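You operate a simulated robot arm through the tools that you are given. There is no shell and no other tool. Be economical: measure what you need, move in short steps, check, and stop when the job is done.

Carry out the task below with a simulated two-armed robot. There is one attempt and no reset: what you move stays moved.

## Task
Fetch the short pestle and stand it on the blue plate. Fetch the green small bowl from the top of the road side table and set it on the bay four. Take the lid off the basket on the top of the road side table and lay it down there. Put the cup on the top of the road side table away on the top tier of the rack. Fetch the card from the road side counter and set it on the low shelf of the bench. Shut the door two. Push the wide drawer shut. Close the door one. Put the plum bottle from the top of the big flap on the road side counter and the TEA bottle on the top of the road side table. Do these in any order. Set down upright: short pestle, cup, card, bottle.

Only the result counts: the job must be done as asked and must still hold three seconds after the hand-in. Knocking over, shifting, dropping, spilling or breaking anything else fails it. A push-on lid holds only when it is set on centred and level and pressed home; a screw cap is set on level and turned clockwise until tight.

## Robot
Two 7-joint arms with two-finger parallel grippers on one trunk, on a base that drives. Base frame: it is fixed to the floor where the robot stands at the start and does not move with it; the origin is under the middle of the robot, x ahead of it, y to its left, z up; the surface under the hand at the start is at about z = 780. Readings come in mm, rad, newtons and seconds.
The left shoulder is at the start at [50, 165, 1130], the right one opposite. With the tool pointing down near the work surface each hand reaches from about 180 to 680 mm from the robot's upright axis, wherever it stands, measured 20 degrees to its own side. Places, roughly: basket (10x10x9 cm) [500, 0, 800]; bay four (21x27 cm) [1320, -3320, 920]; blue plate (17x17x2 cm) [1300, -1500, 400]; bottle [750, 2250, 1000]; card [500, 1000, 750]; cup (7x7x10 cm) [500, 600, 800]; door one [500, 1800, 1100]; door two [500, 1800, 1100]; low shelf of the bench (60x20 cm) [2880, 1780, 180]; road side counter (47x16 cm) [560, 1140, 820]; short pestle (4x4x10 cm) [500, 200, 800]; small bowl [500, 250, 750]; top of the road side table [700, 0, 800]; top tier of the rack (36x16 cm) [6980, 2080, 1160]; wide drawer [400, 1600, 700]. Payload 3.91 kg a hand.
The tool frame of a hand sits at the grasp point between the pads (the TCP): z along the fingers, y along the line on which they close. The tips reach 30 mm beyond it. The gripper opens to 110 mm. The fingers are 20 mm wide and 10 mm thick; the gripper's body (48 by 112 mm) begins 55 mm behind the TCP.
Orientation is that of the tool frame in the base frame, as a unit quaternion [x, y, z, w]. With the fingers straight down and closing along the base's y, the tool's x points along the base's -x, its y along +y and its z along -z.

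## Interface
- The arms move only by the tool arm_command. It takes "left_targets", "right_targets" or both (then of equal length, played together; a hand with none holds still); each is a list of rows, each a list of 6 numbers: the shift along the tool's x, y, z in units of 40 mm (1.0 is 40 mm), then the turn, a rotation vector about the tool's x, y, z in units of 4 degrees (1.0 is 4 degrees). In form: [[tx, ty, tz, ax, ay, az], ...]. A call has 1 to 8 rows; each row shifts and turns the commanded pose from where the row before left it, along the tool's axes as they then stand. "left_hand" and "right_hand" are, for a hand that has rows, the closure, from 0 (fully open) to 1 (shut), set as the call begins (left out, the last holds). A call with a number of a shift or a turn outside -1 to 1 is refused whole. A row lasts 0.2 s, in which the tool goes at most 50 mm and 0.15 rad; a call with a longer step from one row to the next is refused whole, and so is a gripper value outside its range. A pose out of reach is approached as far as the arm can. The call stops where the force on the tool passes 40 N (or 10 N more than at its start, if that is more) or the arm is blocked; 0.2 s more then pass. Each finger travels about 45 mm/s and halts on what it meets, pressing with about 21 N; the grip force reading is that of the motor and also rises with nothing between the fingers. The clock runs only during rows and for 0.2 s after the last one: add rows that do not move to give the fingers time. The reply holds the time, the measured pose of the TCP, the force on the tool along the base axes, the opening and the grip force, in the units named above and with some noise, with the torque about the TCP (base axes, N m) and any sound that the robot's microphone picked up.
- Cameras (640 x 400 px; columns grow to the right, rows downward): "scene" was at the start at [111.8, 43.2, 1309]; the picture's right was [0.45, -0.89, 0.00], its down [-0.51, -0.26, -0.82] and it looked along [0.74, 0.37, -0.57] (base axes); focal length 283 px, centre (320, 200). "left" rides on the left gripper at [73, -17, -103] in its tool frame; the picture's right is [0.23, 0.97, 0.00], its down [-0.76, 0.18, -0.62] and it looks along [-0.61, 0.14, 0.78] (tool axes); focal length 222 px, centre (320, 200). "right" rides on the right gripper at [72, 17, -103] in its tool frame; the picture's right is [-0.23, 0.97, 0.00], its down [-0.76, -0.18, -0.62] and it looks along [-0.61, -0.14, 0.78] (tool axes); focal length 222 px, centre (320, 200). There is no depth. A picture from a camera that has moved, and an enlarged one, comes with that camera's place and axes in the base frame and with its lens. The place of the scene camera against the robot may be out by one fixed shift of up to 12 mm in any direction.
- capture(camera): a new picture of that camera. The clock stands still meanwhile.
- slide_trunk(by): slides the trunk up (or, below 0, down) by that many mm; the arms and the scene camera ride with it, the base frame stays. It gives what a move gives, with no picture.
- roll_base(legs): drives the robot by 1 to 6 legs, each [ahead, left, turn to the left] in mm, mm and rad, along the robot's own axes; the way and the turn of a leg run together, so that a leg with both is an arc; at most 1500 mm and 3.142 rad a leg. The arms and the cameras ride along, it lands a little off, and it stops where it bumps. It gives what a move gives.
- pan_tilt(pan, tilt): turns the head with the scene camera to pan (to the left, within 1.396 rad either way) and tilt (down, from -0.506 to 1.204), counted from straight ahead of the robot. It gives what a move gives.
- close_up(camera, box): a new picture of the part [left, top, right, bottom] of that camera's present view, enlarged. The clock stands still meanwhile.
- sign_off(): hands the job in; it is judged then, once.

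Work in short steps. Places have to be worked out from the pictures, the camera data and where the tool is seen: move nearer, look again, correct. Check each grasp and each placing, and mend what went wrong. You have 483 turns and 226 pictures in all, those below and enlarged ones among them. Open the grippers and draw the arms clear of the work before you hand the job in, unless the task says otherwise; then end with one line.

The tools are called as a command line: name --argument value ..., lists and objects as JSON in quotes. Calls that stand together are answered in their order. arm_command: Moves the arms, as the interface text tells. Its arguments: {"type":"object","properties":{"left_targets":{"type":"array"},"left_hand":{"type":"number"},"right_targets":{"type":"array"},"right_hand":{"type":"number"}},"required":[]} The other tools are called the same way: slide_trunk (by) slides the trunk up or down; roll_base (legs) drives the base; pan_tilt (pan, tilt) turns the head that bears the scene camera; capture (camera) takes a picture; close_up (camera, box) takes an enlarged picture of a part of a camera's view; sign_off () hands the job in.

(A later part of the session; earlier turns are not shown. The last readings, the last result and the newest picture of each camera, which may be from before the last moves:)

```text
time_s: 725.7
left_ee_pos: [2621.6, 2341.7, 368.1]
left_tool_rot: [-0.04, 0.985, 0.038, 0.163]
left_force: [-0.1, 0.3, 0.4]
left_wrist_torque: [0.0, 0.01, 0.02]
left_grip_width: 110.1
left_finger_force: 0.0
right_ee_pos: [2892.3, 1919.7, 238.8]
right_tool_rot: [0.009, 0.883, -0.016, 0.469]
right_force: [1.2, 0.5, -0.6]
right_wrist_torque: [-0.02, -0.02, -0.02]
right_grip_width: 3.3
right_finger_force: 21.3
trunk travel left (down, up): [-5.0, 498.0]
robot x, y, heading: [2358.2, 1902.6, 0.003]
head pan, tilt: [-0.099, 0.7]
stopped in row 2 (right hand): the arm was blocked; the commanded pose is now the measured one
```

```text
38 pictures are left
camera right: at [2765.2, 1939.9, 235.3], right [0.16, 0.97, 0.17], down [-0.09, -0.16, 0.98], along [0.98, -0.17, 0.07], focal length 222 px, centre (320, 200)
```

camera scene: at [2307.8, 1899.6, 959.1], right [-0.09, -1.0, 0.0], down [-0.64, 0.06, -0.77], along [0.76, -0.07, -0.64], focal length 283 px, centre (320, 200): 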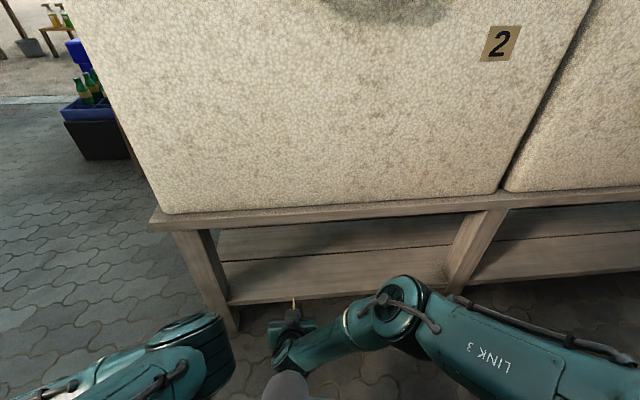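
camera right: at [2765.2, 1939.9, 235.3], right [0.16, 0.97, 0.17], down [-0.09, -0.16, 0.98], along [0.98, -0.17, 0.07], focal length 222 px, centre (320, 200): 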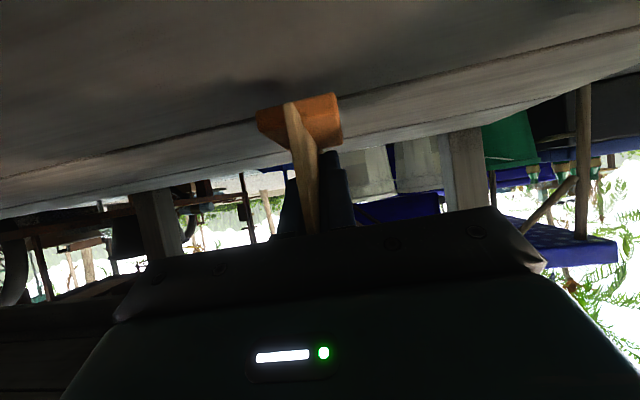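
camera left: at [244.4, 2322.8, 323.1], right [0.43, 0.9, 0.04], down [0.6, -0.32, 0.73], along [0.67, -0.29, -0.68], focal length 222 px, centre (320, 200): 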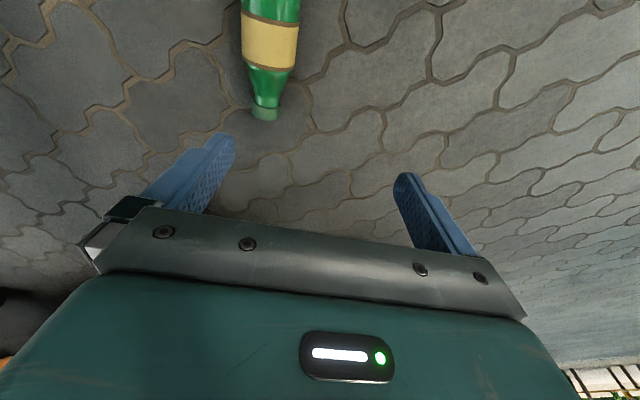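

The arm drifted forward at its limit. Move back, left and down a bit while restoring pitch.

arm_command --right_targets '[[0.37, 0.4, -0.3, 0, 0.6, 0], [0.37, 0.4, -0.26, 0, 0.6, 0], [0.15, 0.4, 0.1, 0, 0, 0]]'

arm_command --right_targets '[[0.15, 0.3, 0.12, 0, 0, 0], [0.1, 0, 0.08, 0, 0, 0]]'

capture --camera "right"

```text
time_s: 726.7
left_ee_pos: [2620.5, 2342.0, 366.9]
left_tool_rot: [-0.039, 0.985, 0.04, 0.161]
left_force: [-0.6, -0.4, 0.1]
left_wrist_torque: [0.0, -0.02, 0.01]
left_grip_width: 109.9
left_finger_force: 0.1
right_ee_pos: [2936.2, 1904.9, 264.1]
right_tool_rot: [0.02, 0.875, -0.052, 0.482]
right_force: [-0.1, 0.8, 0.6]
right_wrist_torque: [0.03, -0.01, 0.02]
right_grip_width: 3.4
right_finger_force: 20.9
right hand out of reach, approached as far as the arm can: row 3
trunk travel left (down, up): [-5.0, 498.0]
robot x, y, heading: [2360.5, 1905.8, -0.0]
head pan, tilt: [-0.099, 0.7]
stopped in row 3 (right hand): the arm was blocked; the commanded pose is now the measured one
```

```text
time_s: 727.5
left_ee_pos: [2619.0, 2344.0, 364.0]
left_tool_rot: [-0.04, 0.986, 0.039, 0.157]
left_force: [-0.2, -0.2, 0.6]
left_wrist_torque: [0.03, 0.0, 0.0]
left_grip_width: 110.0
left_finger_force: 0.0
right_ee_pos: [2982.1, 1879.7, 294.3]
right_tool_rot: [0.013, 0.854, -0.069, 0.515]
right_force: [-0.5, 0.3, -0.9]
right_wrist_torque: [-0.01, -0.02, -0.02]
right_grip_width: 3.2
right_finger_force: 21.3
right hand out of reach, approached as far as the arm can: row 1, 2
trunk travel left (down, up): [-5.0, 498.0]
robot x, y, heading: [2358.7, 1906.7, 0.007]
head pan, tilt: [-0.099, 0.7]
stopped in row 2 (right hand): the arm was blocked; the commanded pose is now the measured one
```

```text
37 pictures are left
camera right: at [2858.1, 1904.8, 276.0], right [0.2, 0.98, 0.1], down [-0.21, -0.06, 0.98], along [0.96, -0.21, 0.19], focal length 222 px, centre (320, 200)
```

right: 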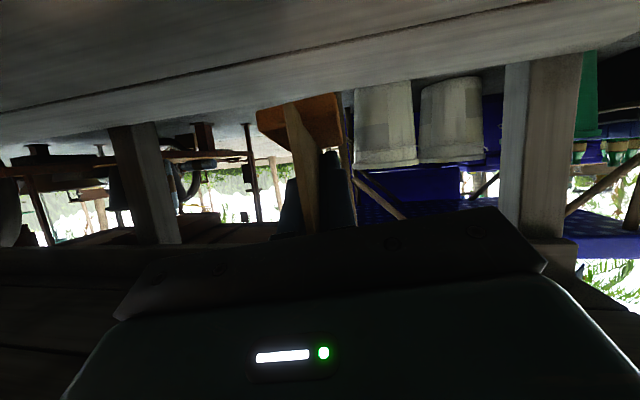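

The arm is being pushed forward by a limit. Back out, and re-pose.

roll_base --legs '[[-330, 0, 0]]'

slide_trunk --by 60

arm_command --right_targets '[[0.3, 0, -0.8, 0, 0.8, 0], [0.3, 0, -0.8, 0, 0.8, 0], [0.3, 0, -0.8, 0, 0.8, 0]]'

capture --camera "scene"

```text
time_s: 729.7
left_ee_pos: [2290.9, 2340.7, 367.7]
left_tool_rot: [-0.039, 0.986, 0.039, 0.157]
left_force: [-0.1, -0.9, 0.0]
left_wrist_torque: [0.0, 0.02, -0.02]
left_grip_width: 110.0
left_finger_force: 0.0
right_ee_pos: [2658.9, 1875.9, 301.1]
right_tool_rot: [0.017, 0.852, -0.07, 0.518]
right_force: [-0.6, 0.6, -0.9]
right_wrist_torque: [0.0, -0.01, -0.04]
right_grip_width: 3.4
right_finger_force: 21.6
trunk travel left (down, up): [-5.0, 498.0]
robot x, y, heading: [2029.5, 1905.8, 0.005]
head pan, tilt: [-0.099, 0.7]
```

```text
time_s: 730.7
left_ee_pos: [2289.7, 2341.3, 428.6]
left_tool_rot: [-0.04, 0.985, 0.038, 0.161]
left_force: [-0.3, 0.0, 0.5]
left_wrist_torque: [0.0, -0.01, 0.0]
left_grip_width: 109.9
left_finger_force: 0.0
right_ee_pos: [2658.6, 1877.1, 368.0]
right_tool_rot: [0.017, 0.849, -0.07, 0.524]
right_force: [0.4, -0.1, -0.1]
right_wrist_torque: [0.02, 0.01, 0.0]
right_grip_width: 3.2
right_finger_force: 20.2
trunk travel left (down, up): [-65.0, 438.0]
robot x, y, heading: [2033.2, 1904.7, 0.0]
head pan, tilt: [-0.099, 0.7]
```

```text
time_s: 731.5
left_ee_pos: [2289.1, 2341.1, 428.9]
left_tool_rot: [-0.04, 0.985, 0.038, 0.162]
left_force: [1.3, 0.9, -0.3]
left_wrist_torque: [0.02, 0.0, -0.01]
left_grip_width: 109.8
left_finger_force: 0.1
right_ee_pos: [2556.4, 1886.5, 385.0]
right_tool_rot: [0.023, 0.89, -0.069, 0.45]
right_force: [-0.2, 0.2, -0.7]
right_wrist_torque: [0.01, -0.02, 0.01]
right_grip_width: 2.9
right_finger_force: 21.1
trunk travel left (down, up): [-65.0, 438.0]
robot x, y, heading: [2030.5, 1901.2, 0.002]
head pan, tilt: [-0.099, 0.7]
```

```text
36 pictures are left
camera scene: at [2147.9, 1899.6, 1016.0], right [-0.1, -1.0, 0.0], down [-0.64, 0.06, -0.76], along [0.76, -0.07, -0.64], focal length 283 px, centre (320, 200)
```

scene: 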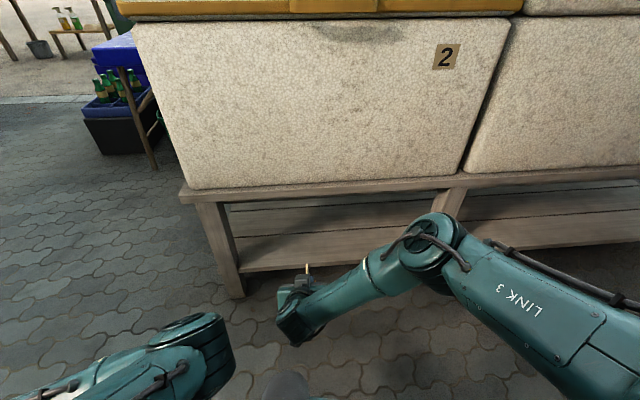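

I'll use a closer stance (arm less extended allows lower reach). Re-pose the hand closer to the body, lower, and level the card's roll.

arm_command --right_targets '[[0.85, 0.33, -0.3, 0, 0.25, 0.6], [0.85, 0.33, -0.25, 0, 0.25, 0.6], [0.85, 0.33, -0.15, 0, 0, 0.6]]'

slide_trunk --by -30

```text
time_s: 732.5
left_ee_pos: [2290.6, 2342.8, 428.1]
left_tool_rot: [-0.04, 0.985, 0.038, 0.161]
left_force: [0.1, 0.2, 0.7]
left_wrist_torque: [-0.02, 0.0, 0.04]
left_grip_width: 109.9
left_finger_force: 0.0
right_ee_pos: [2508.7, 1921.9, 331.3]
right_tool_rot: [0.093, 0.881, -0.047, 0.462]
right_force: [0.2, 0.1, 0.2]
right_wrist_torque: [-0.01, -0.02, 0.0]
right_grip_width: 3.2
right_finger_force: 20.7
trunk travel left (down, up): [-65.0, 438.0]
robot x, y, heading: [2033.8, 1902.5, 0.003]
head pan, tilt: [-0.099, 0.7]
stopped in row 3 (right hand): the arm was blocked; the commanded pose is now the measured one
```

```text
time_s: 733.2
left_ee_pos: [2290.5, 2342.1, 399.7]
left_tool_rot: [-0.04, 0.985, 0.039, 0.162]
left_force: [0.5, -1.2, 1.1]
left_wrist_torque: [-0.02, 0.02, 0.02]
left_grip_width: 109.8
left_finger_force: 0.1
right_ee_pos: [2514.1, 1919.4, 304.9]
right_tool_rot: [0.094, 0.878, -0.048, 0.466]
right_force: [-0.1, 0.2, -0.4]
right_wrist_torque: [0.0, -0.01, -0.01]
right_grip_width: 3.2
right_finger_force: 21.1
trunk travel left (down, up): [-35.0, 468.0]
robot x, y, heading: [2030.4, 1903.7, 0.001]
head pan, tilt: [-0.099, 0.7]
```

slide_trunk --by -30

arm_command --right_targets '[[0.35, 0.4, 0.2, 0, 0.5, 0], [0.35, 0.4, 0.25, 0, 0.5, 0], [0.2, 0.2, 0.2, 0, 0, 0]]'

capture --camera "right"

```text
time_s: 734.0
left_ee_pos: [2290.7, 2342.4, 369.7]
left_tool_rot: [-0.04, 0.985, 0.039, 0.162]
left_force: [0.3, -0.1, 0.8]
left_wrist_torque: [0.01, -0.01, 0.04]
left_grip_width: 109.9
left_finger_force: 0.1
right_ee_pos: [2518.3, 1919.5, 278.4]
right_tool_rot: [0.095, 0.878, -0.048, 0.467]
right_force: [-1.0, 0.4, -0.5]
right_wrist_torque: [-0.01, -0.01, 0.02]
right_grip_width: 3.2
right_finger_force: 20.7
trunk travel left (down, up): [-5.0, 498.0]
robot x, y, heading: [2027.6, 1904.0, 0.005]
head pan, tilt: [-0.099, 0.7]
```

```text
time_s: 734.9
left_ee_pos: [2291.4, 2341.5, 367.0]
left_tool_rot: [-0.039, 0.985, 0.039, 0.161]
left_force: [0.0, 1.2, -0.1]
left_wrist_torque: [-0.02, -0.02, 0.03]
left_grip_width: 109.9
left_finger_force: 0.0
right_ee_pos: [2609.3, 1905.6, 291.8]
right_tool_rot: [0.107, 0.857, -0.071, 0.499]
right_force: [0.1, -0.9, 0.2]
right_wrist_torque: [0.01, -0.02, 0.01]
right_grip_width: 3.1
right_finger_force: 20.7
right hand out of reach, approached as far as the arm can: row 3
trunk travel left (down, up): [-5.0, 498.0]
robot x, y, heading: [2031.5, 1904.8, 0.002]
head pan, tilt: [-0.099, 0.7]
stopped in row 3 (right hand): the arm was blocked; the commanded pose is now the measured one
```

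```text
35 pictures are left
camera right: at [2490.3, 1953.0, 278.0], right [0.35, 0.92, 0.18], down [-0.2, -0.12, 0.97], along [0.91, -0.38, 0.14], focal length 222 px, centre (320, 200)
```

right: 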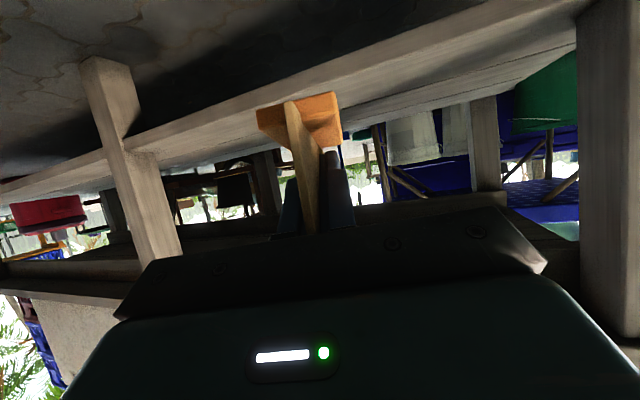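

The forearm seems to catch my own leg. Raise, return to the earlier good approach pose, then repeat the path that worked.

arm_command --right_targets '[[0, -0.4, -0.76, -0.7, 0.5, -0.52], [0, -0.4, -0.76, -0.7, 0.5, -0.52], [0, -0.4, -0.76, -0.7, 0.5, -0.52], [0, -0.4, -0.76, -0.7, 0.5, -0.52]]'

```text
time_s: 735.9
left_ee_pos: [2289.6, 2342.2, 369.4]
left_tool_rot: [-0.04, 0.986, 0.038, 0.16]
left_force: [-0.5, 0.4, 0.5]
left_wrist_torque: [0.0, 0.0, 0.02]
left_grip_width: 110.1
left_finger_force: 0.1
right_ee_pos: [2493.9, 1862.4, 359.4]
right_tool_rot: [-0.003, 0.899, -0.012, 0.437]
right_force: [-0.4, -0.4, -0.5]
right_wrist_torque: [0.01, -0.02, 0.02]
right_grip_width: 3.3
right_finger_force: 21.0
trunk travel left (down, up): [-5.0, 498.0]
robot x, y, heading: [2030.7, 1901.7, 0.006]
head pan, tilt: [-0.099, 0.7]
```

arm_command --right_targets '[[0.5, 0.7, 0.4, 0, 0, 0], [0.5, 0.7, 0.4, 0, 0, 0], [0.6, 0.5, 0.5, 0, 0, 0], [0.6, 0.4, 0.5, 0, 0, 0]]'

arm_command --right_targets '[[0.2, 0.4, 0.1, 0, 0, 0], [0.2, 0.4, 0.1, 0, 0, 0]]'

```text
time_s: 737.0
left_ee_pos: [2292.1, 2340.1, 370.0]
left_tool_rot: [-0.039, 0.985, 0.038, 0.164]
left_force: [0.4, 0.3, 0.1]
left_wrist_torque: [-0.01, -0.01, 0.02]
left_grip_width: 110.0
left_finger_force: 0.0
right_ee_pos: [2527.3, 1942.9, 256.5]
right_tool_rot: [0.006, 0.889, -0.021, 0.458]
right_force: [0.2, -0.3, -0.1]
right_wrist_torque: [-0.03, 0.01, 0.0]
right_grip_width: 3.1
right_finger_force: 21.0
trunk travel left (down, up): [-5.0, 498.0]
robot x, y, heading: [2028.3, 1901.1, 0.002]
head pan, tilt: [-0.099, 0.7]
stopped in row 4 (right hand): the arm was blocked; the commanded pose is now the measured one
```

```text
time_s: 737.9
left_ee_pos: [2291.0, 2341.4, 366.6]
left_tool_rot: [-0.039, 0.986, 0.039, 0.16]
left_force: [0.2, 0.6, -0.6]
left_wrist_torque: [0.01, 0.0, 0.0]
left_grip_width: 109.8
left_finger_force: 0.1
right_ee_pos: [2608.5, 1928.4, 288.3]
right_tool_rot: [0.013, 0.854, -0.051, 0.517]
right_force: [-0.2, 0.6, -0.3]
right_wrist_torque: [-0.01, -0.03, -0.04]
right_grip_width: 3.2
right_finger_force: 21.1
right hand out of reach, approached as far as the arm can: row 2
trunk travel left (down, up): [-5.0, 498.0]
robot x, y, heading: [2028.7, 1904.2, 0.006]
head pan, tilt: [-0.099, 0.7]
stopped in row 2 (right hand): the arm was blocked; the commanded pose is now the measured one
```

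My leg obstructs there. I'll use the outside of the right leg: yaw the hand ~36° right with the hand farther right.

arm_command --right_targets '[[0, -0.4, -0.8, 0, 0.7, 0], [0, -0.4, -0.8, 0, 0.7, 0], [0, -0.4, -0.8, 0, 0.6, 0], [0, -0.4, -0.8, 0, 0.6, 0], [0, -0.6, -0.3, 0.78, 0, 0.62], [0, -0.6, -0.3, 0.78, 0, 0.62], [0, -0.7, 0, 0.78, 0, 0.62], [0, -0.7, 0, 0.78, 0, 0.62]]'

arm_command --right_targets '[[0, -0.7, 0, 0.78, 0, 0.62], [0, -0.7, 0, 0.78, 0, 0.62], [0, -0.7, 0, 0.78, 0, 0.62], [0, -0.6, 0, 0.78, 0, 0.62], [0.5, -0.4, 0.4, 0, 0, 0], [0.6, 0, 0.5, 0, 0, 0]]'

```text
time_s: 739.6
left_ee_pos: [2290.2, 2341.1, 367.4]
left_tool_rot: [-0.039, 0.985, 0.038, 0.162]
left_force: [0.1, -0.5, -0.2]
left_wrist_torque: [0.03, -0.03, 0.0]
left_grip_width: 109.9
left_finger_force: 0.0
right_ee_pos: [2460.5, 1779.9, 385.8]
right_tool_rot: [0.144, 0.88, -0.109, 0.439]
right_force: [39.3, 3.1, 5.5]
right_wrist_torque: [0.34, 1.12, -2.5]
right_grip_width: 3.2
right_finger_force: 20.2
trunk travel left (down, up): [-5.0, 498.0]
robot x, y, heading: [2029.0, 1905.7, 0.006]
head pan, tilt: [-0.099, 0.7]
```

```text
time_s: 740.3
left_ee_pos: [2291.3, 2341.7, 370.2]
left_tool_rot: [-0.04, 0.985, 0.038, 0.164]
left_force: [0.3, 0.1, -0.2]
left_wrist_torque: [0.05, 0.01, 0.0]
left_grip_width: 110.1
left_finger_force: 0.1
right_ee_pos: [2441.6, 1729.7, 390.2]
right_tool_rot: [0.207, 0.863, -0.138, 0.439]
right_force: [1.3, -2.5, -1.3]
right_wrist_torque: [-0.08, -0.1, 0.13]
right_grip_width: 3.2
right_finger_force: 21.3
trunk travel left (down, up): [-5.0, 498.0]
robot x, y, heading: [2028.7, 1901.1, 0.001]
head pan, tilt: [-0.099, 0.7]
stopped in row 3 (right hand): the force on the tool passed its limit at 51 N (the readings are from after the stop); the commanded pose is now the measured one
```

The hand brushed my own knee. Raise the trunk, go around farther right, then lower again.

slide_trunk --by 200

arm_command --right_targets '[[-0.2, -0.8, 0.2, 0.6, 0, 0.5], [-0.2, -0.8, 0.2, 0.6, 0, 0.5], [-0.2, -0.8, 0.2, 0.6, 0, 0.5], [0, -0.8, 0, 0, 0, 0], [0, -0.8, 0, 0, 0, 0]]'

capture --camera "right"

```text
time_s: 742.5
left_ee_pos: [2290.2, 2341.8, 568.3]
left_tool_rot: [-0.04, 0.985, 0.038, 0.162]
left_force: [-0.7, -0.1, 0.1]
left_wrist_torque: [-0.02, 0.01, 0.0]
left_grip_width: 110.2
left_finger_force: 0.1
right_ee_pos: [2440.7, 1728.9, 590.1]
right_tool_rot: [0.207, 0.864, -0.138, 0.439]
right_force: [-0.4, 0.5, 0.1]
right_wrist_torque: [0.03, 0.01, 0.0]
right_grip_width: 3.0
right_finger_force: 20.9
trunk travel left (down, up): [-205.0, 298.0]
robot x, y, heading: [2030.7, 1901.8, -0.001]
head pan, tilt: [-0.099, 0.7]
```

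```text
time_s: 743.7
left_ee_pos: [2291.1, 2341.4, 569.5]
left_tool_rot: [-0.04, 0.985, 0.038, 0.162]
left_force: [0.4, -0.2, 0.0]
left_wrist_torque: [-0.02, -0.01, 0.01]
left_grip_width: 109.9
left_finger_force: 0.0
right_ee_pos: [2394.2, 1601.8, 607.0]
right_tool_rot: [0.28, 0.842, -0.17, 0.43]
right_force: [-0.9, -0.6, -0.8]
right_wrist_torque: [-0.02, 0.04, 0.02]
right_grip_width: 3.2
right_finger_force: 21.0
right hand out of reach, approached as far as the arm can: row 5
trunk travel left (down, up): [-205.0, 298.0]
robot x, y, heading: [2027.2, 1905.6, 0.003]
head pan, tilt: [-0.099, 0.7]
```

```text
34 pictures are left
camera right: at [2304.2, 1692.9, 606.1], right [0.71, 0.69, 0.14], down [-0.14, -0.06, 0.99], along [0.69, -0.72, 0.05], focal length 222 px, centre (320, 200)
```

right: 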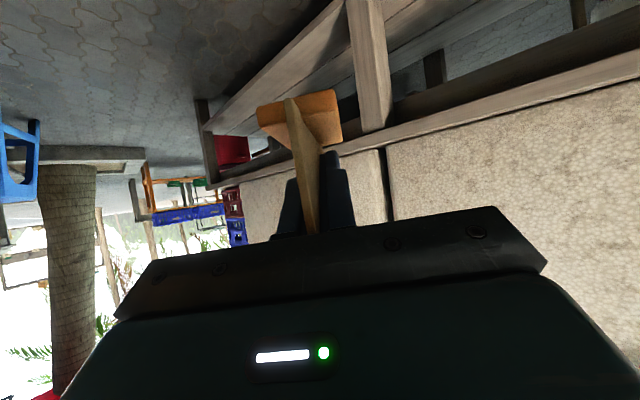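

Now outside the leg. Lower the trunk, then lower the hand forward-right while levelling the card.

slide_trunk --by -200

arm_command --right_targets '[[0.3, -0.3, 0.6, 0, 0.2, 0.15], [0.4, 0, 0.72, 0, 0.2, 0.15], [0.41, 0.07, 0.72, 0, 0.2, 0.15], [0.41, 0.1, 0.72, 0, 0.2, 0.15], [0.41, 0.1, 0.6, 0, 0.1, 0.15]]'

capture --camera "right"

```text
time_s: 745.8
left_ee_pos: [2290.6, 2341.0, 367.8]
left_tool_rot: [-0.039, 0.985, 0.037, 0.162]
left_force: [0.3, 0.2, 0.3]
left_wrist_torque: [0.0, -0.02, -0.03]
left_grip_width: 110.1
left_finger_force: 0.1
right_ee_pos: [2399.1, 1602.6, 411.4]
right_tool_rot: [0.282, 0.839, -0.167, 0.434]
right_force: [0.5, -0.1, -0.8]
right_wrist_torque: [0.02, 0.0, 0.02]
right_grip_width: 3.3
right_finger_force: 20.9
trunk travel left (down, up): [-5.0, 498.0]
robot x, y, heading: [2031.6, 1901.5, 0.004]
head pan, tilt: [-0.099, 0.7]
```

```text
time_s: 747.0
left_ee_pos: [2290.7, 2340.7, 369.6]
left_tool_rot: [-0.039, 0.985, 0.039, 0.162]
left_force: [0.6, 0.7, -0.2]
left_wrist_torque: [0.0, 0.01, -0.03]
left_grip_width: 110.0
left_finger_force: 0.0
right_ee_pos: [2450.2, 1577.0, 269.4]
right_tool_rot: [0.308, 0.847, -0.151, 0.407]
right_force: [-0.7, 0.5, 0.8]
right_wrist_torque: [-0.02, -0.01, -0.01]
right_grip_width: 3.2
right_finger_force: 21.1
right hand out of reach, approached as far as the arm can: row 1, 2
trunk travel left (down, up): [-5.0, 498.0]
robot x, y, heading: [2030.2, 1906.9, 0.006]
head pan, tilt: [-0.099, 0.7]
```

```text
33 pictures are left
camera right: at [2362.3, 1670.7, 276.2], right [0.74, 0.65, 0.17], down [-0.12, -0.12, 0.99], along [0.67, -0.75, -0.01], focal length 222 px, centre (320, 200)
```

right: 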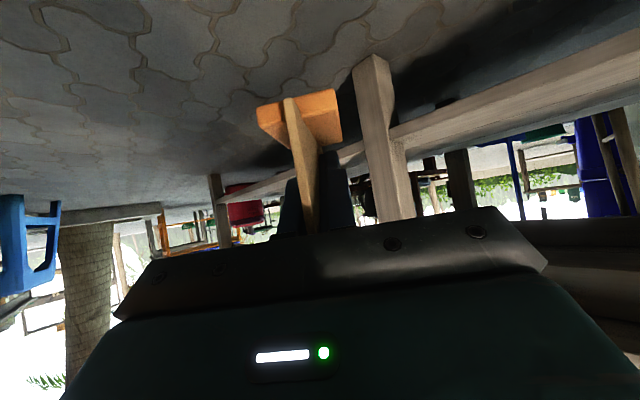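

Pose is level now. Shift left 230, drive in 398 mm.

roll_base --legs '[[0, 230, -0.005], [398, 0, 0]]'

capture --camera "right"

```text
time_s: 751.8
left_ee_pos: [2695.0, 2564.7, 370.1]
left_tool_rot: [-0.033, 0.985, 0.035, 0.167]
left_force: [0.2, 0.5, -0.8]
left_wrist_torque: [-0.01, 0.0, 0.02]
left_grip_width: 109.9
left_finger_force: 0.0
right_ee_pos: [2822.9, 1800.2, 261.2]
right_tool_rot: [0.309, 0.852, -0.156, 0.392]
right_force: [0.5, 0.0, 0.4]
right_wrist_torque: [-0.02, -0.03, 0.03]
right_grip_width: 3.3
right_finger_force: 21.0
trunk travel left (down, up): [-5.0, 498.0]
robot x, y, heading: [2425.0, 2131.3, -0.011]
head pan, tilt: [-0.099, 0.7]
stopped in leg 2: the robot was blocked; the commanded pose is now the measured one
```

```text
32 pictures are left
camera right: at [2737.3, 1893.4, 271.9], right [0.75, 0.65, 0.15], down [-0.09, -0.12, 0.99], along [0.66, -0.75, -0.03], focal length 222 px, centre (320, 200)
```

right: 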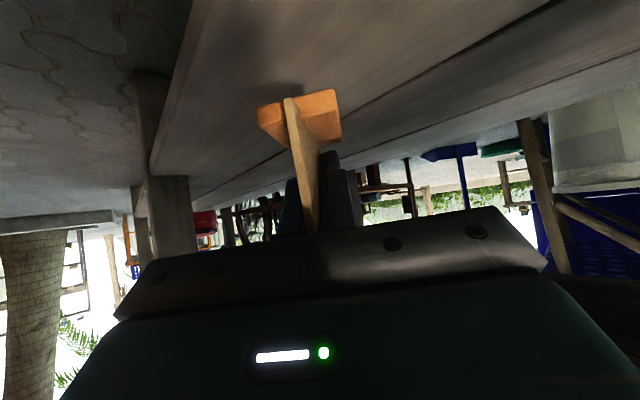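

The card is above the shelf, ~60 mm in. Lower in small steps.

arm_command --right_targets '[[0.2, 0, 0.15, 0, 0, 0], [0.2, 0, 0.15, 0, 0, 0]]'

arm_command --right_targets '[[0.15, 0, 0.12, 0, 0, 0], [0.15, 0, 0.12, 0, 0, 0]]'

capture --camera "right"

```text
time_s: 752.4
left_ee_pos: [2694.9, 2564.0, 371.3]
left_tool_rot: [-0.033, 0.985, 0.036, 0.166]
left_force: [0.1, 0.6, 1.1]
left_wrist_torque: [0.03, -0.02, -0.02]
left_grip_width: 110.0
left_finger_force: 0.1
right_ee_pos: [2823.0, 1799.6, 243.4]
right_tool_rot: [0.309, 0.852, -0.159, 0.391]
right_force: [0.2, -0.5, 0.3]
right_wrist_torque: [0.0, 0.0, 0.0]
right_grip_width: 3.0
right_finger_force: 21.2
trunk travel left (down, up): [-5.0, 498.0]
robot x, y, heading: [2425.8, 2133.6, -0.01]
head pan, tilt: [-0.099, 0.7]
```

```text
time_s: 753.0
left_ee_pos: [2694.3, 2565.9, 372.0]
left_tool_rot: [-0.033, 0.985, 0.036, 0.168]
left_force: [-0.7, 0.5, 0.8]
left_wrist_torque: [-0.04, 0.01, 0.0]
left_grip_width: 110.1
left_finger_force: 0.1
right_ee_pos: [2821.0, 1800.1, 226.4]
right_tool_rot: [0.307, 0.853, -0.157, 0.391]
right_force: [-0.6, 1.2, -0.5]
right_wrist_torque: [-0.02, -0.01, 0.0]
right_grip_width: 3.4
right_finger_force: 21.0
trunk travel left (down, up): [-5.0, 498.0]
robot x, y, heading: [2430.4, 2130.0, -0.01]
head pan, tilt: [-0.099, 0.7]
```

```text
31 pictures are left
camera right: at [2735.0, 1894.6, 236.1], right [0.75, 0.65, 0.15], down [-0.09, -0.12, 0.99], along [0.66, -0.75, -0.04], focal length 222 px, centre (320, 200)
```

right: 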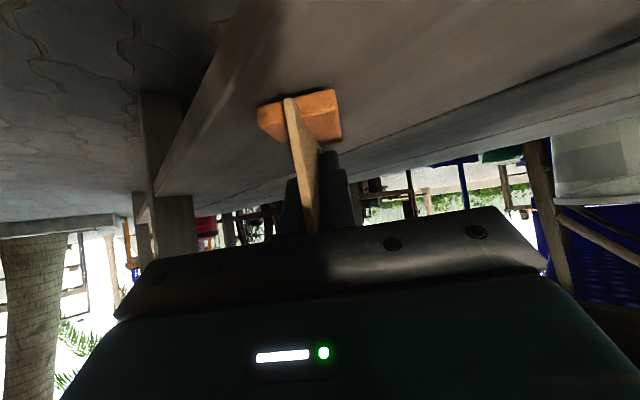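

arm_command --right_targets '[[0.12, 0, 0.09, 0, 0, 0], [0.12, 0, 0.09, 0, 0, 0], [0, 0, 0, 0, 0, 0]]'

arm_command --right_targets '[[0.1, 0, 0.08, 0, 0, 0], [0.1, 0, 0.08, 0, 0, 0], [0, 0, 0, 0, 0, 0]]'

```text
time_s: 753.8
left_ee_pos: [2694.7, 2565.5, 370.5]
left_tool_rot: [-0.034, 0.985, 0.035, 0.167]
left_force: [0.4, 0.3, 0.0]
left_wrist_torque: [0.0, 0.0, -0.02]
left_grip_width: 110.1
left_finger_force: 0.0
right_ee_pos: [2823.9, 1801.0, 216.3]
right_tool_rot: [0.309, 0.851, -0.159, 0.394]
right_force: [-6.6, 1.3, 27.2]
right_wrist_torque: [0.13, -0.39, 0.09]
right_grip_width: 3.1
right_finger_force: 20.8
trunk travel left (down, up): [-5.0, 498.0]
robot x, y, heading: [2425.5, 2131.5, -0.01]
head pan, tilt: [-0.099, 0.7]
```

```text
time_s: 754.1
left_ee_pos: [2694.7, 2565.7, 370.9]
left_tool_rot: [-0.033, 0.985, 0.036, 0.167]
left_force: [-0.6, 0.0, 0.4]
left_wrist_torque: [0.01, 0.0, -0.01]
left_grip_width: 109.9
left_finger_force: 0.0
right_ee_pos: [2824.6, 1800.9, 214.9]
right_tool_rot: [0.308, 0.85, -0.158, 0.397]
right_force: [-6.6, 3.3, 29.7]
right_wrist_torque: [0.44, -0.12, 0.14]
right_grip_width: 3.6
right_finger_force: 21.2
trunk travel left (down, up): [-5.0, 498.0]
robot x, y, heading: [2426.1, 2129.5, -0.005]
head pan, tilt: [-0.099, 0.7]
stopped in row 1 (right hand): the force on the tool passed its limit at 56 N (the readings are from after the stop); the commanded pose is now the measured one
```

Set down. Ease, open fully, and withdraw along the hand's own direction.

arm_command --right_targets '[[-0.06, 0, -0.05, 0, 0, 0], [0, 0, 0, 0, 0, 0], [0, 0, 0, 0, 0, 0], [0, 0, 0, 0, 0, 0], [0, 0, 0, 0, 0, 0], [0, 0, 0, 0, 0, 0]]' --right_hand 0.1

roll_base --legs '[[-187, 166, 0], [-250, 0, 0]]'

capture --camera "right"

```text
time_s: 755.5
left_ee_pos: [2694.6, 2564.5, 370.8]
left_tool_rot: [-0.033, 0.985, 0.037, 0.166]
left_force: [0.1, -0.7, 0.6]
left_wrist_torque: [0.0, -0.01, -0.02]
left_grip_width: 110.1
left_finger_force: 0.0
right_ee_pos: [2822.5, 1799.2, 216.0]
right_tool_rot: [0.309, 0.852, -0.158, 0.392]
right_force: [0.7, -0.2, 0.1]
right_wrist_torque: [0.0, -0.03, 0.0]
right_grip_width: 98.8
right_finger_force: 0.0
trunk travel left (down, up): [-5.0, 498.0]
robot x, y, heading: [2428.0, 2130.1, -0.014]
head pan, tilt: [-0.099, 0.7]
```

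```text
time_s: 759.1
left_ee_pos: [2257.6, 2735.9, 369.9]
left_tool_rot: [-0.032, 0.985, 0.038, 0.166]
left_force: [0.5, 0.5, 0.3]
left_wrist_torque: [-0.01, -0.02, 0.01]
left_grip_width: 109.8
left_finger_force: 0.2
right_ee_pos: [2384.9, 1970.3, 215.8]
right_tool_rot: [0.309, 0.852, -0.157, 0.392]
right_force: [-0.1, 0.4, -0.5]
right_wrist_torque: [0.03, -0.02, 0.0]
right_grip_width: 99.0
right_finger_force: 0.1
trunk travel left (down, up): [-5.0, 498.0]
robot x, y, heading: [1990.4, 2305.3, -0.016]
head pan, tilt: [-0.099, 0.7]
```

```text
30 pictures are left
camera right: at [2299.6, 2065.4, 225.7], right [0.75, 0.65, 0.15], down [-0.09, -0.12, 0.99], along [0.66, -0.75, -0.04], focal length 222 px, centre (320, 200)
```

right: 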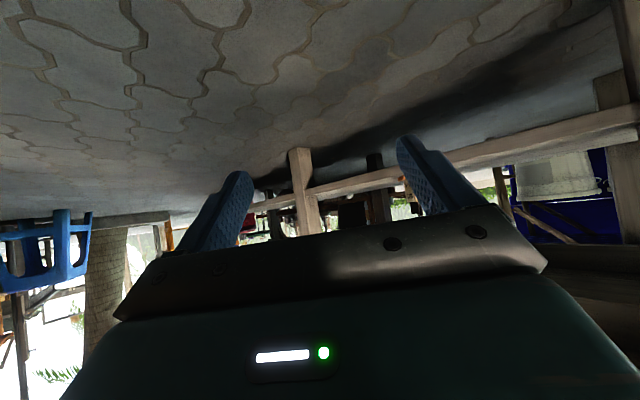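

pan_tilt --pan -0.45 --tilt 0.6

close_up --camera "scene" --box '[180, 100, 460, 300]'

```text
time_s: 759.9
left_ee_pos: [2258.0, 2736.1, 370.8]
left_tool_rot: [-0.032, 0.985, 0.038, 0.165]
left_force: [0.8, -0.2, 0.1]
left_wrist_torque: [0.03, 0.01, 0.0]
left_grip_width: 110.2
left_finger_force: 0.0
right_ee_pos: [2384.8, 1970.9, 216.0]
right_tool_rot: [0.309, 0.852, -0.157, 0.392]
right_force: [1.0, 0.4, -0.2]
right_wrist_torque: [0.0, -0.01, 0.01]
right_grip_width: 98.8
right_finger_force: 0.0
trunk travel left (down, up): [-5.0, 498.0]
robot x, y, heading: [1990.2, 2301.6, -0.013]
head pan, tilt: [-0.45, 0.6]
```

```text
2.00 times, centred on (320, 200) of scene
camera zoom: at [2101.4, 2266.2, 964.6], right [-0.45, -0.9, 0.0], down [-0.51, 0.25, -0.82], along [0.74, -0.37, -0.57], focal length 566 px, centre (320, 200)
```

zoom: 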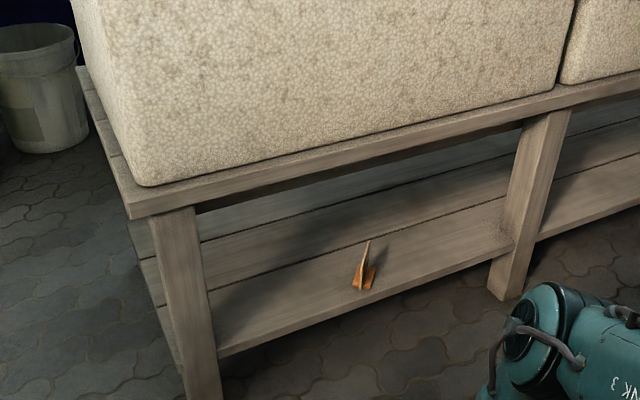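

The card stands upright on the low shelf. Next the TEA bottle: raise the trunk, straighten the hand yaw, and drive back to the flap's left side.

slide_trunk --by 400

arm_command --right_targets '[[0, 0.3, -0.6, -0.78, 0, -0.62], [0, 0.3, -0.6, -0.78, 0, -0.62], [0, 0.3, -0.6, -0.78, 0, -0.62], [0, 0.3, -0.5, -0.78, 0, -0.62], [0, 0.4, -0.4, -0.78, 0, -0.62], [0, 0.4, -0.3, -0.78, 0, -0.62], [0, 0.4, -0.2, -0.78, 0, -0.62], [0, 0.4, 0, -0.78, 0, -0.62]]'

arm_command --right_targets '[[0, 0.6, 0, -0.78, 0, -0.62], [0, 0.6, 0, -0.78, 0, -0.62], [-0.5, 0.3, -0.3, 0, 0, 0], [-0.7, 0.2, -0.5, 0, 0, 0], [-0.7, 0.2, -0.5, 0, 0, 0]]'

slide_trunk --by 85

roll_base --legs '[[0, 720, 0.013], [-1140, 0, 0], [0, 0, -1.57]]'

```text
time_s: 763.7
left_ee_pos: [2257.8, 2736.2, 770.6]
left_tool_rot: [-0.031, 0.985, 0.037, 0.166]
left_force: [0.7, 0.8, 0.2]
left_wrist_torque: [0.04, 0.03, 0.03]
left_grip_width: 109.9
left_finger_force: 0.1
right_ee_pos: [2385.7, 1971.4, 615.7]
right_tool_rot: [0.31, 0.852, -0.158, 0.391]
right_force: [0.0, -0.9, 0.4]
right_wrist_torque: [-0.01, 0.02, 0.02]
right_grip_width: 99.3
right_finger_force: 0.0
trunk travel left (down, up): [-405.0, 98.0]
robot x, y, heading: [1989.4, 2300.5, -0.015]
head pan, tilt: [-0.45, 0.6]
```

```text
time_s: 765.5
left_ee_pos: [2258.7, 2736.1, 770.2]
left_tool_rot: [-0.032, 0.985, 0.037, 0.165]
left_force: [-0.3, 0.3, 0.7]
left_wrist_torque: [-0.02, 0.01, 0.02]
left_grip_width: 109.8
left_finger_force: 0.0
right_ee_pos: [2392.8, 2200.7, 719.2]
right_tool_rot: [0.069, 0.907, -0.038, 0.414]
right_force: [-0.8, -0.7, -0.4]
right_wrist_torque: [0.0, 0.02, 0.0]
right_grip_width: 99.1
right_finger_force: 0.1
right hand out of reach, approached as far as the arm can: row 1, 2, 3, 4, 5, 6, 7, 8
trunk travel left (down, up): [-405.0, 98.0]
robot x, y, heading: [1988.9, 2302.7, -0.009]
head pan, tilt: [-0.45, 0.6]
```

```text
time_s: 766.7
left_ee_pos: [2257.9, 2735.9, 771.2]
left_tool_rot: [-0.031, 0.985, 0.037, 0.166]
left_force: [-0.4, -0.9, -0.1]
left_wrist_torque: [0.02, 0.04, 0.04]
left_grip_width: 109.8
left_finger_force: 0.1
right_ee_pos: [2409.6, 2279.8, 812.5]
right_tool_rot: [0.006, 0.909, -0.003, 0.418]
right_force: [0.2, -0.4, -0.2]
right_wrist_torque: [0.01, 0.0, 0.06]
right_grip_width: 99.0
right_finger_force: 0.2
right hand out of reach, approached as far as the arm can: row 2
trunk travel left (down, up): [-405.0, 98.0]
robot x, y, heading: [1990.9, 2300.3, -0.009]
head pan, tilt: [-0.45, 0.6]
```

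```text
time_s: 767.9
left_ee_pos: [2258.3, 2735.2, 855.9]
left_tool_rot: [-0.032, 0.985, 0.037, 0.165]
left_force: [0.3, 0.3, 0.5]
left_wrist_torque: [0.0, 0.02, 0.02]
left_grip_width: 110.1
left_finger_force: 0.1
right_ee_pos: [2408.0, 2280.0, 896.5]
right_tool_rot: [0.006, 0.909, -0.004, 0.417]
right_force: [-0.2, 0.2, -0.1]
right_wrist_torque: [0.0, 0.02, 0.0]
right_grip_width: 98.7
right_finger_force: 0.1
trunk travel left (down, up): [-490.0, 13.0]
robot x, y, heading: [1987.7, 2301.4, -0.008]
head pan, tilt: [-0.45, 0.6]
```

```text
time_s: 783.8
left_ee_pos: [1311.0, 2773.5, 856.1]
left_tool_rot: [0.673, 0.72, -0.091, 0.143]
left_force: [-0.6, -0.6, -0.2]
left_wrist_torque: [-0.01, 0.0, 0.01]
left_grip_width: 110.0
left_finger_force: 0.0
right_ee_pos: [855.4, 2621.7, 898.4]
right_tool_rot: [0.645, 0.64, -0.297, 0.293]
right_force: [-0.2, 1.0, -1.1]
right_wrist_torque: [0.01, -0.01, -0.01]
right_grip_width: 99.2
right_finger_force: 0.0
trunk travel left (down, up): [-490.0, 13.0]
robot x, y, heading: [879.4, 3040.4, -1.577]
head pan, tilt: [-0.45, 0.6]
```

Raise the hand slightly and look at the bottles.

arm_command --right_targets '[[-0.68, 0, -0.59, 0, 0, 0], [-0.68, 0, -0.59, 0, 0, 0], [-0.3, 0, -0.26, 0, 0, 0]]' --right_hand 0.22

capture --camera "right"

```text
time_s: 784.5
left_ee_pos: [1311.8, 2772.9, 855.9]
left_tool_rot: [0.673, 0.72, -0.091, 0.144]
left_force: [-0.1, 0.3, -0.6]
left_wrist_torque: [0.0, 0.0, 0.0]
left_grip_width: 109.9
left_finger_force: 0.1
right_ee_pos: [855.7, 2621.7, 987.0]
right_tool_rot: [0.645, 0.64, -0.298, 0.293]
right_force: [0.3, 0.5, 0.5]
right_wrist_torque: [-0.01, 0.02, 0.0]
right_grip_width: 85.8
right_finger_force: 0.1
trunk travel left (down, up): [-490.0, 13.0]
robot x, y, heading: [872.1, 3037.0, -1.577]
head pan, tilt: [-0.45, 0.6]
```

```text
28 pictures are left
camera right: at [872.3, 2746.7, 997.3], right [0.97, -0.16, 0.17], down [-0.18, -0.02, 0.98], along [-0.15, -0.99, -0.05], focal length 222 px, centre (320, 200)
```

right: 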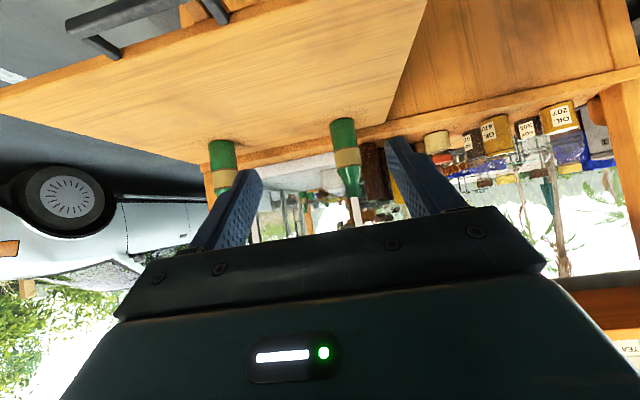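

TEA is at about (873, 2256). Drive 100 ahead and go to the pregrasp.

roll_base --legs '[[103, 0, 0]]'

arm_command --right_targets '[[-0.5, 0.11, 0.95, 0, 0, 0], [-0.5, 0.11, 0.95, 0, 0, 0], [-0.5, 0.11, 0.95, 0, 0, 0], [-0.5, 0.11, 0.95, 0, 0, 0]]'

capture --camera "right"

```text
time_s: 785.7
left_ee_pos: [1310.6, 2672.1, 856.7]
left_tool_rot: [0.672, 0.721, -0.09, 0.144]
left_force: [0.7, -0.4, -0.2]
left_wrist_torque: [0.03, 0.0, 0.01]
left_grip_width: 110.2
left_finger_force: 0.0
right_ee_pos: [854.5, 2519.5, 985.9]
right_tool_rot: [0.645, 0.641, -0.297, 0.293]
right_force: [0.8, -0.9, -0.2]
right_wrist_torque: [-0.03, 0.0, -0.01]
right_grip_width: 85.9
right_finger_force: 0.1
trunk travel left (down, up): [-490.0, 13.0]
robot x, y, heading: [875.4, 2938.0, -1.576]
head pan, tilt: [-0.45, 0.6]
```

```text
time_s: 786.7
left_ee_pos: [1310.8, 2672.8, 856.6]
left_tool_rot: [0.672, 0.721, -0.09, 0.143]
left_force: [0.9, 1.1, -0.4]
left_wrist_torque: [-0.04, -0.02, 0.0]
left_grip_width: 110.0
left_finger_force: 0.1
right_ee_pos: [870.4, 2352.2, 947.5]
right_tool_rot: [0.645, 0.64, -0.296, 0.293]
right_force: [0.3, 0.0, -0.6]
right_wrist_torque: [0.01, 0.0, 0.0]
right_grip_width: 85.8
right_finger_force: 0.1
trunk travel left (down, up): [-490.0, 13.0]
robot x, y, heading: [876.7, 2940.4, -1.581]
head pan, tilt: [-0.45, 0.6]
```

```text
27 pictures are left
camera right: at [887.6, 2476.7, 958.8], right [0.97, -0.16, 0.17], down [-0.18, -0.02, 0.98], along [-0.15, -0.99, -0.05], focal length 222 px, centre (320, 200)
```

right: 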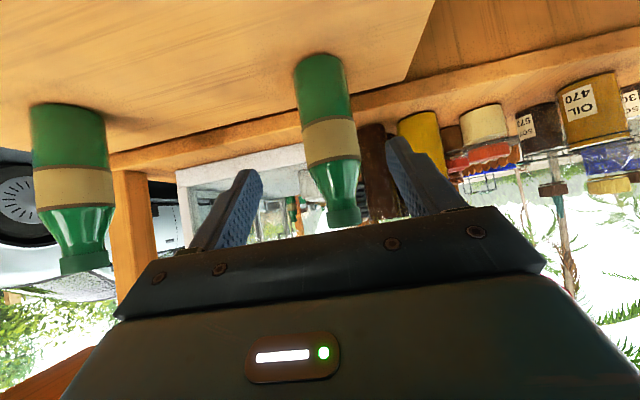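

Aligned. Advance and grip, then lift.

arm_command --right_targets '[[0, 0.15, 0.85, 0, 0, 0], [0, 0, 0.85, 0, 0, 0], [0, 0, 0.7, 0, 0, 0], [0, 0, 0.45, 0, 0, 0]]'

arm_command --right_targets '[[0, 0, 0, 0, 0, 0], [0, 0, 0, 0, 0, 0], [0, 0, 0, 0, 0, 0], [0, 0, 0, 0, 0, 0]]' --right_hand 1.0

arm_command --right_targets '[[-0.38, 0, -0.33, 0, 0, 0], [-0.75, 0, -0.65, 0, 0, 0], [-0.75, 0, -0.65, 0, 0, 0], [-0.75, 0, -0.65, 0, 0, 0], [-0.4, 0, -0.35, 0, 0, 0], [0.6, 0, -0.7, 0, 0, 0], [0.6, 0, -0.7, 0, 0, 0], [0.6, 0, -0.7, 0, 0, 0]]'

capture --camera "right"

```text
time_s: 787.7
left_ee_pos: [1311.4, 2673.2, 855.5]
left_tool_rot: [0.672, 0.721, -0.091, 0.143]
left_force: [-0.8, 0.5, -0.2]
left_wrist_torque: [0.02, 0.0, 0.02]
left_grip_width: 110.1
left_finger_force: 0.0
right_ee_pos: [876.6, 2266.8, 874.2]
right_tool_rot: [0.645, 0.64, -0.297, 0.293]
right_force: [0.2, 0.2, 0.5]
right_wrist_torque: [-0.04, 0.01, -0.01]
right_grip_width: 85.8
right_finger_force: 0.1
trunk travel left (down, up): [-490.0, 13.0]
robot x, y, heading: [873.7, 2939.0, -1.579]
head pan, tilt: [-0.45, 0.6]
```

```text
time_s: 788.7
left_ee_pos: [1310.5, 2673.0, 855.7]
left_tool_rot: [0.672, 0.721, -0.09, 0.143]
left_force: [0.2, 0.1, -0.6]
left_wrist_torque: [-0.01, 0.04, 0.0]
left_grip_width: 110.2
left_finger_force: 0.0
right_ee_pos: [877.6, 2267.4, 873.9]
right_tool_rot: [0.645, 0.64, -0.298, 0.292]
right_force: [-0.8, -0.4, 0.3]
right_wrist_torque: [0.0, 0.04, -0.02]
right_grip_width: 57.1
right_finger_force: 21.2
trunk travel left (down, up): [-490.0, 13.0]
robot x, y, heading: [877.4, 2937.2, -1.576]
head pan, tilt: [-0.45, 0.6]
```

```text
time_s: 790.5
left_ee_pos: [1311.2, 2672.9, 856.5]
left_tool_rot: [0.672, 0.721, -0.091, 0.144]
left_force: [0.2, -0.3, -0.4]
left_wrist_torque: [0.0, 0.01, 0.0]
left_grip_width: 110.1
left_finger_force: 0.1
right_ee_pos: [878.8, 2381.3, 1033.6]
right_tool_rot: [0.645, 0.639, -0.298, 0.294]
right_force: [0.5, 0.1, -3.5]
right_wrist_torque: [0.09, 0.0, 0.0]
right_grip_width: 56.7
right_finger_force: 20.9
trunk travel left (down, up): [-490.0, 13.0]
robot x, y, heading: [877.4, 2938.3, -1.572]
head pan, tilt: [-0.45, 0.6]
```

```text
26 pictures are left
camera right: at [894.8, 2505.7, 1044.7], right [0.97, -0.16, 0.17], down [-0.18, -0.02, 0.98], along [-0.15, -0.99, -0.05], focal length 222 px, centre (320, 200)
```

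right: 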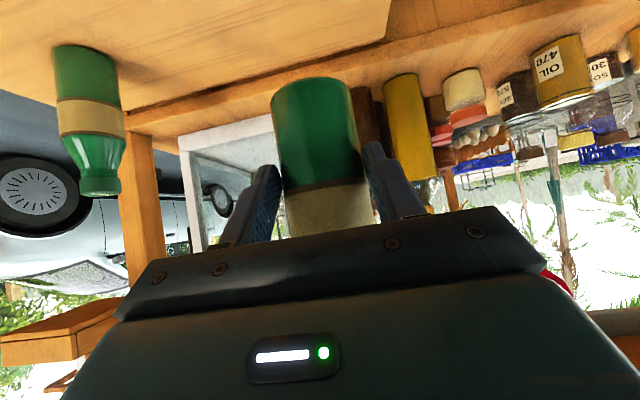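

TEA held. Drive around the front at a safe distance to the road side table.

roll_base --legs '[[-200, 0, 0], [0, -1490, 0], [0, 0, 1.572], [0, -1500, 0], [0, -1500, 0], [0, -180, 0]]'

pan_tilt --pan 0.0 --tilt 0.6

capture --camera "scene"

```text
time_s: 836.2
left_ee_pos: [-379.2, 413.0, 855.4]
left_tool_rot: [-0.04, 0.985, 0.039, 0.166]
left_force: [-0.7, -0.4, 0.2]
left_wrist_torque: [0.01, 0.0, 0.0]
left_grip_width: 110.2
left_finger_force: 0.1
right_ee_pos: [-81.4, -17.1, 1032.0]
right_tool_rot: [-0.001, 0.909, -0.001, 0.417]
right_force: [-0.3, -0.2, -3.3]
right_wrist_torque: [-0.04, 0.11, -0.02]
right_grip_width: 56.7
right_finger_force: 20.9
trunk travel left (down, up): [-490.0, 13.0]
robot x, y, heading: [-643.9, -23.4, 0.008]
head pan, tilt: [-0.45, 0.6]
```

```text
time_s: 837.1
left_ee_pos: [-378.4, 412.1, 855.7]
left_tool_rot: [-0.039, 0.985, 0.039, 0.165]
left_force: [-0.3, -0.5, -0.1]
left_wrist_torque: [-0.01, 0.03, 0.05]
left_grip_width: 110.1
left_finger_force: 0.1
right_ee_pos: [-82.4, -16.8, 1032.8]
right_tool_rot: [-0.002, 0.909, 0.0, 0.417]
right_force: [-1.0, 0.3, -3.5]
right_wrist_torque: [0.0, 0.11, 0.0]
right_grip_width: 56.6
right_finger_force: 20.9
trunk travel left (down, up): [-490.0, 13.0]
robot x, y, heading: [-640.9, -25.8, 0.006]
head pan, tilt: [0.0, 0.6]
```

```text
25 pictures are left
camera scene: at [-519.5, -21.1, 1449.6], right [0.0, -1.0, 0.0], down [-0.57, 0.0, -0.82], along [0.82, 0.0, -0.57], focal length 283 px, centre (320, 200)
```

scene: 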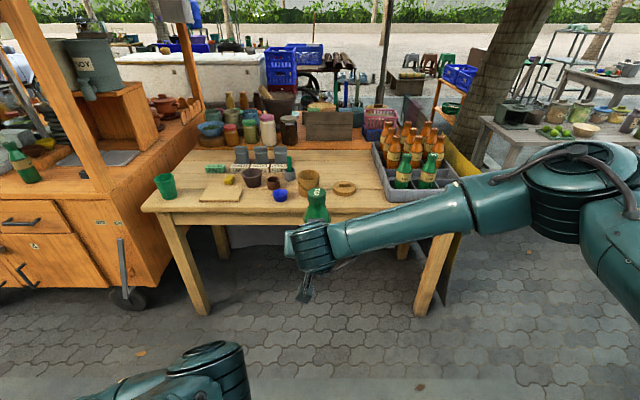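

TEA still held. Move to in front of the free area and drive to the table.

roll_base --legs '[[0, -43, -0.006], [610, 0, 0]]'

arm_command --right_targets '[[-0.65, 0, 0.76, 0, 0, 0], [-0.6, 0, 0.68, 0, 0, 0], [0.75, 0, 0.65, 0, 0, 0], [0.75, 0, 0.65, 0, 0, 0]]'

capture --camera "right"

capture --camera "scene"

```text
time_s: 841.2
left_ee_pos: [226.1, 367.7, 855.9]
left_tool_rot: [-0.038, 0.985, 0.038, 0.165]
left_force: [1.1, 0.4, -0.5]
left_wrist_torque: [0.02, -0.02, 0.02]
left_grip_width: 109.8
left_finger_force: 0.1
right_ee_pos: [521.5, -61.8, 1032.2]
right_tool_rot: [0.001, 0.909, -0.002, 0.418]
right_force: [0.6, -0.6, -4.1]
right_wrist_torque: [-0.02, 0.12, 0.0]
right_grip_width: 56.5
right_finger_force: 20.7
trunk travel left (down, up): [-490.0, 13.0]
robot x, y, heading: [-37.7, -68.0, -0.003]
head pan, tilt: [0.0, 0.6]
```

```text
time_s: 842.2
left_ee_pos: [225.7, 369.5, 856.5]
left_tool_rot: [-0.038, 0.985, 0.038, 0.164]
left_force: [-0.8, 0.6, 0.8]
left_wrist_torque: [-0.01, -0.02, -0.02]
left_grip_width: 109.8
left_finger_force: 0.1
right_ee_pos: [597.5, -61.3, 953.0]
right_tool_rot: [0.001, 0.909, -0.002, 0.416]
right_force: [-0.4, 0.4, -2.6]
right_wrist_torque: [-0.01, 0.1, 0.01]
right_grip_width: 56.5
right_finger_force: 20.7
trunk travel left (down, up): [-490.0, 13.0]
robot x, y, heading: [-36.7, -68.0, -0.001]
head pan, tilt: [0.0, 0.6]
```

```text
24 pictures are left
camera right: at [470.7, -44.4, 964.6], right [0.15, 0.97, 0.17], down [0.02, -0.17, 0.98], along [0.99, -0.14, -0.05], focal length 222 px, centre (320, 200)
```

right: 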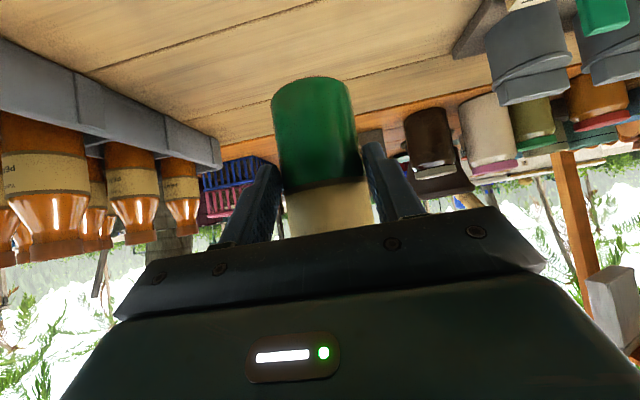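

```text
23 pictures are left
camera scene: at [83.9, -64.6, 1449.6], right [0.0, -1.0, 0.0], down [-0.57, 0.0, -0.82], along [0.82, 0.0, -0.57], focal length 283 px, centre (320, 200)
```

scene: 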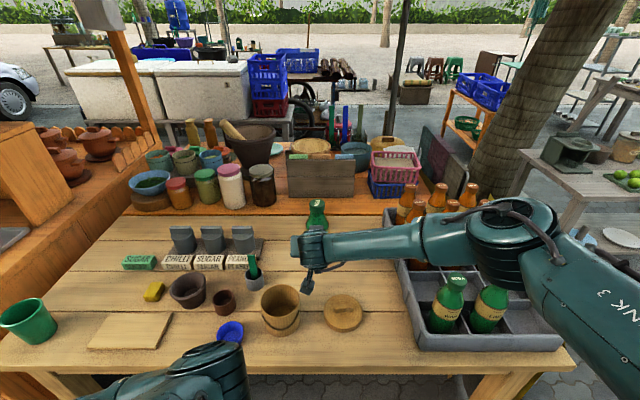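

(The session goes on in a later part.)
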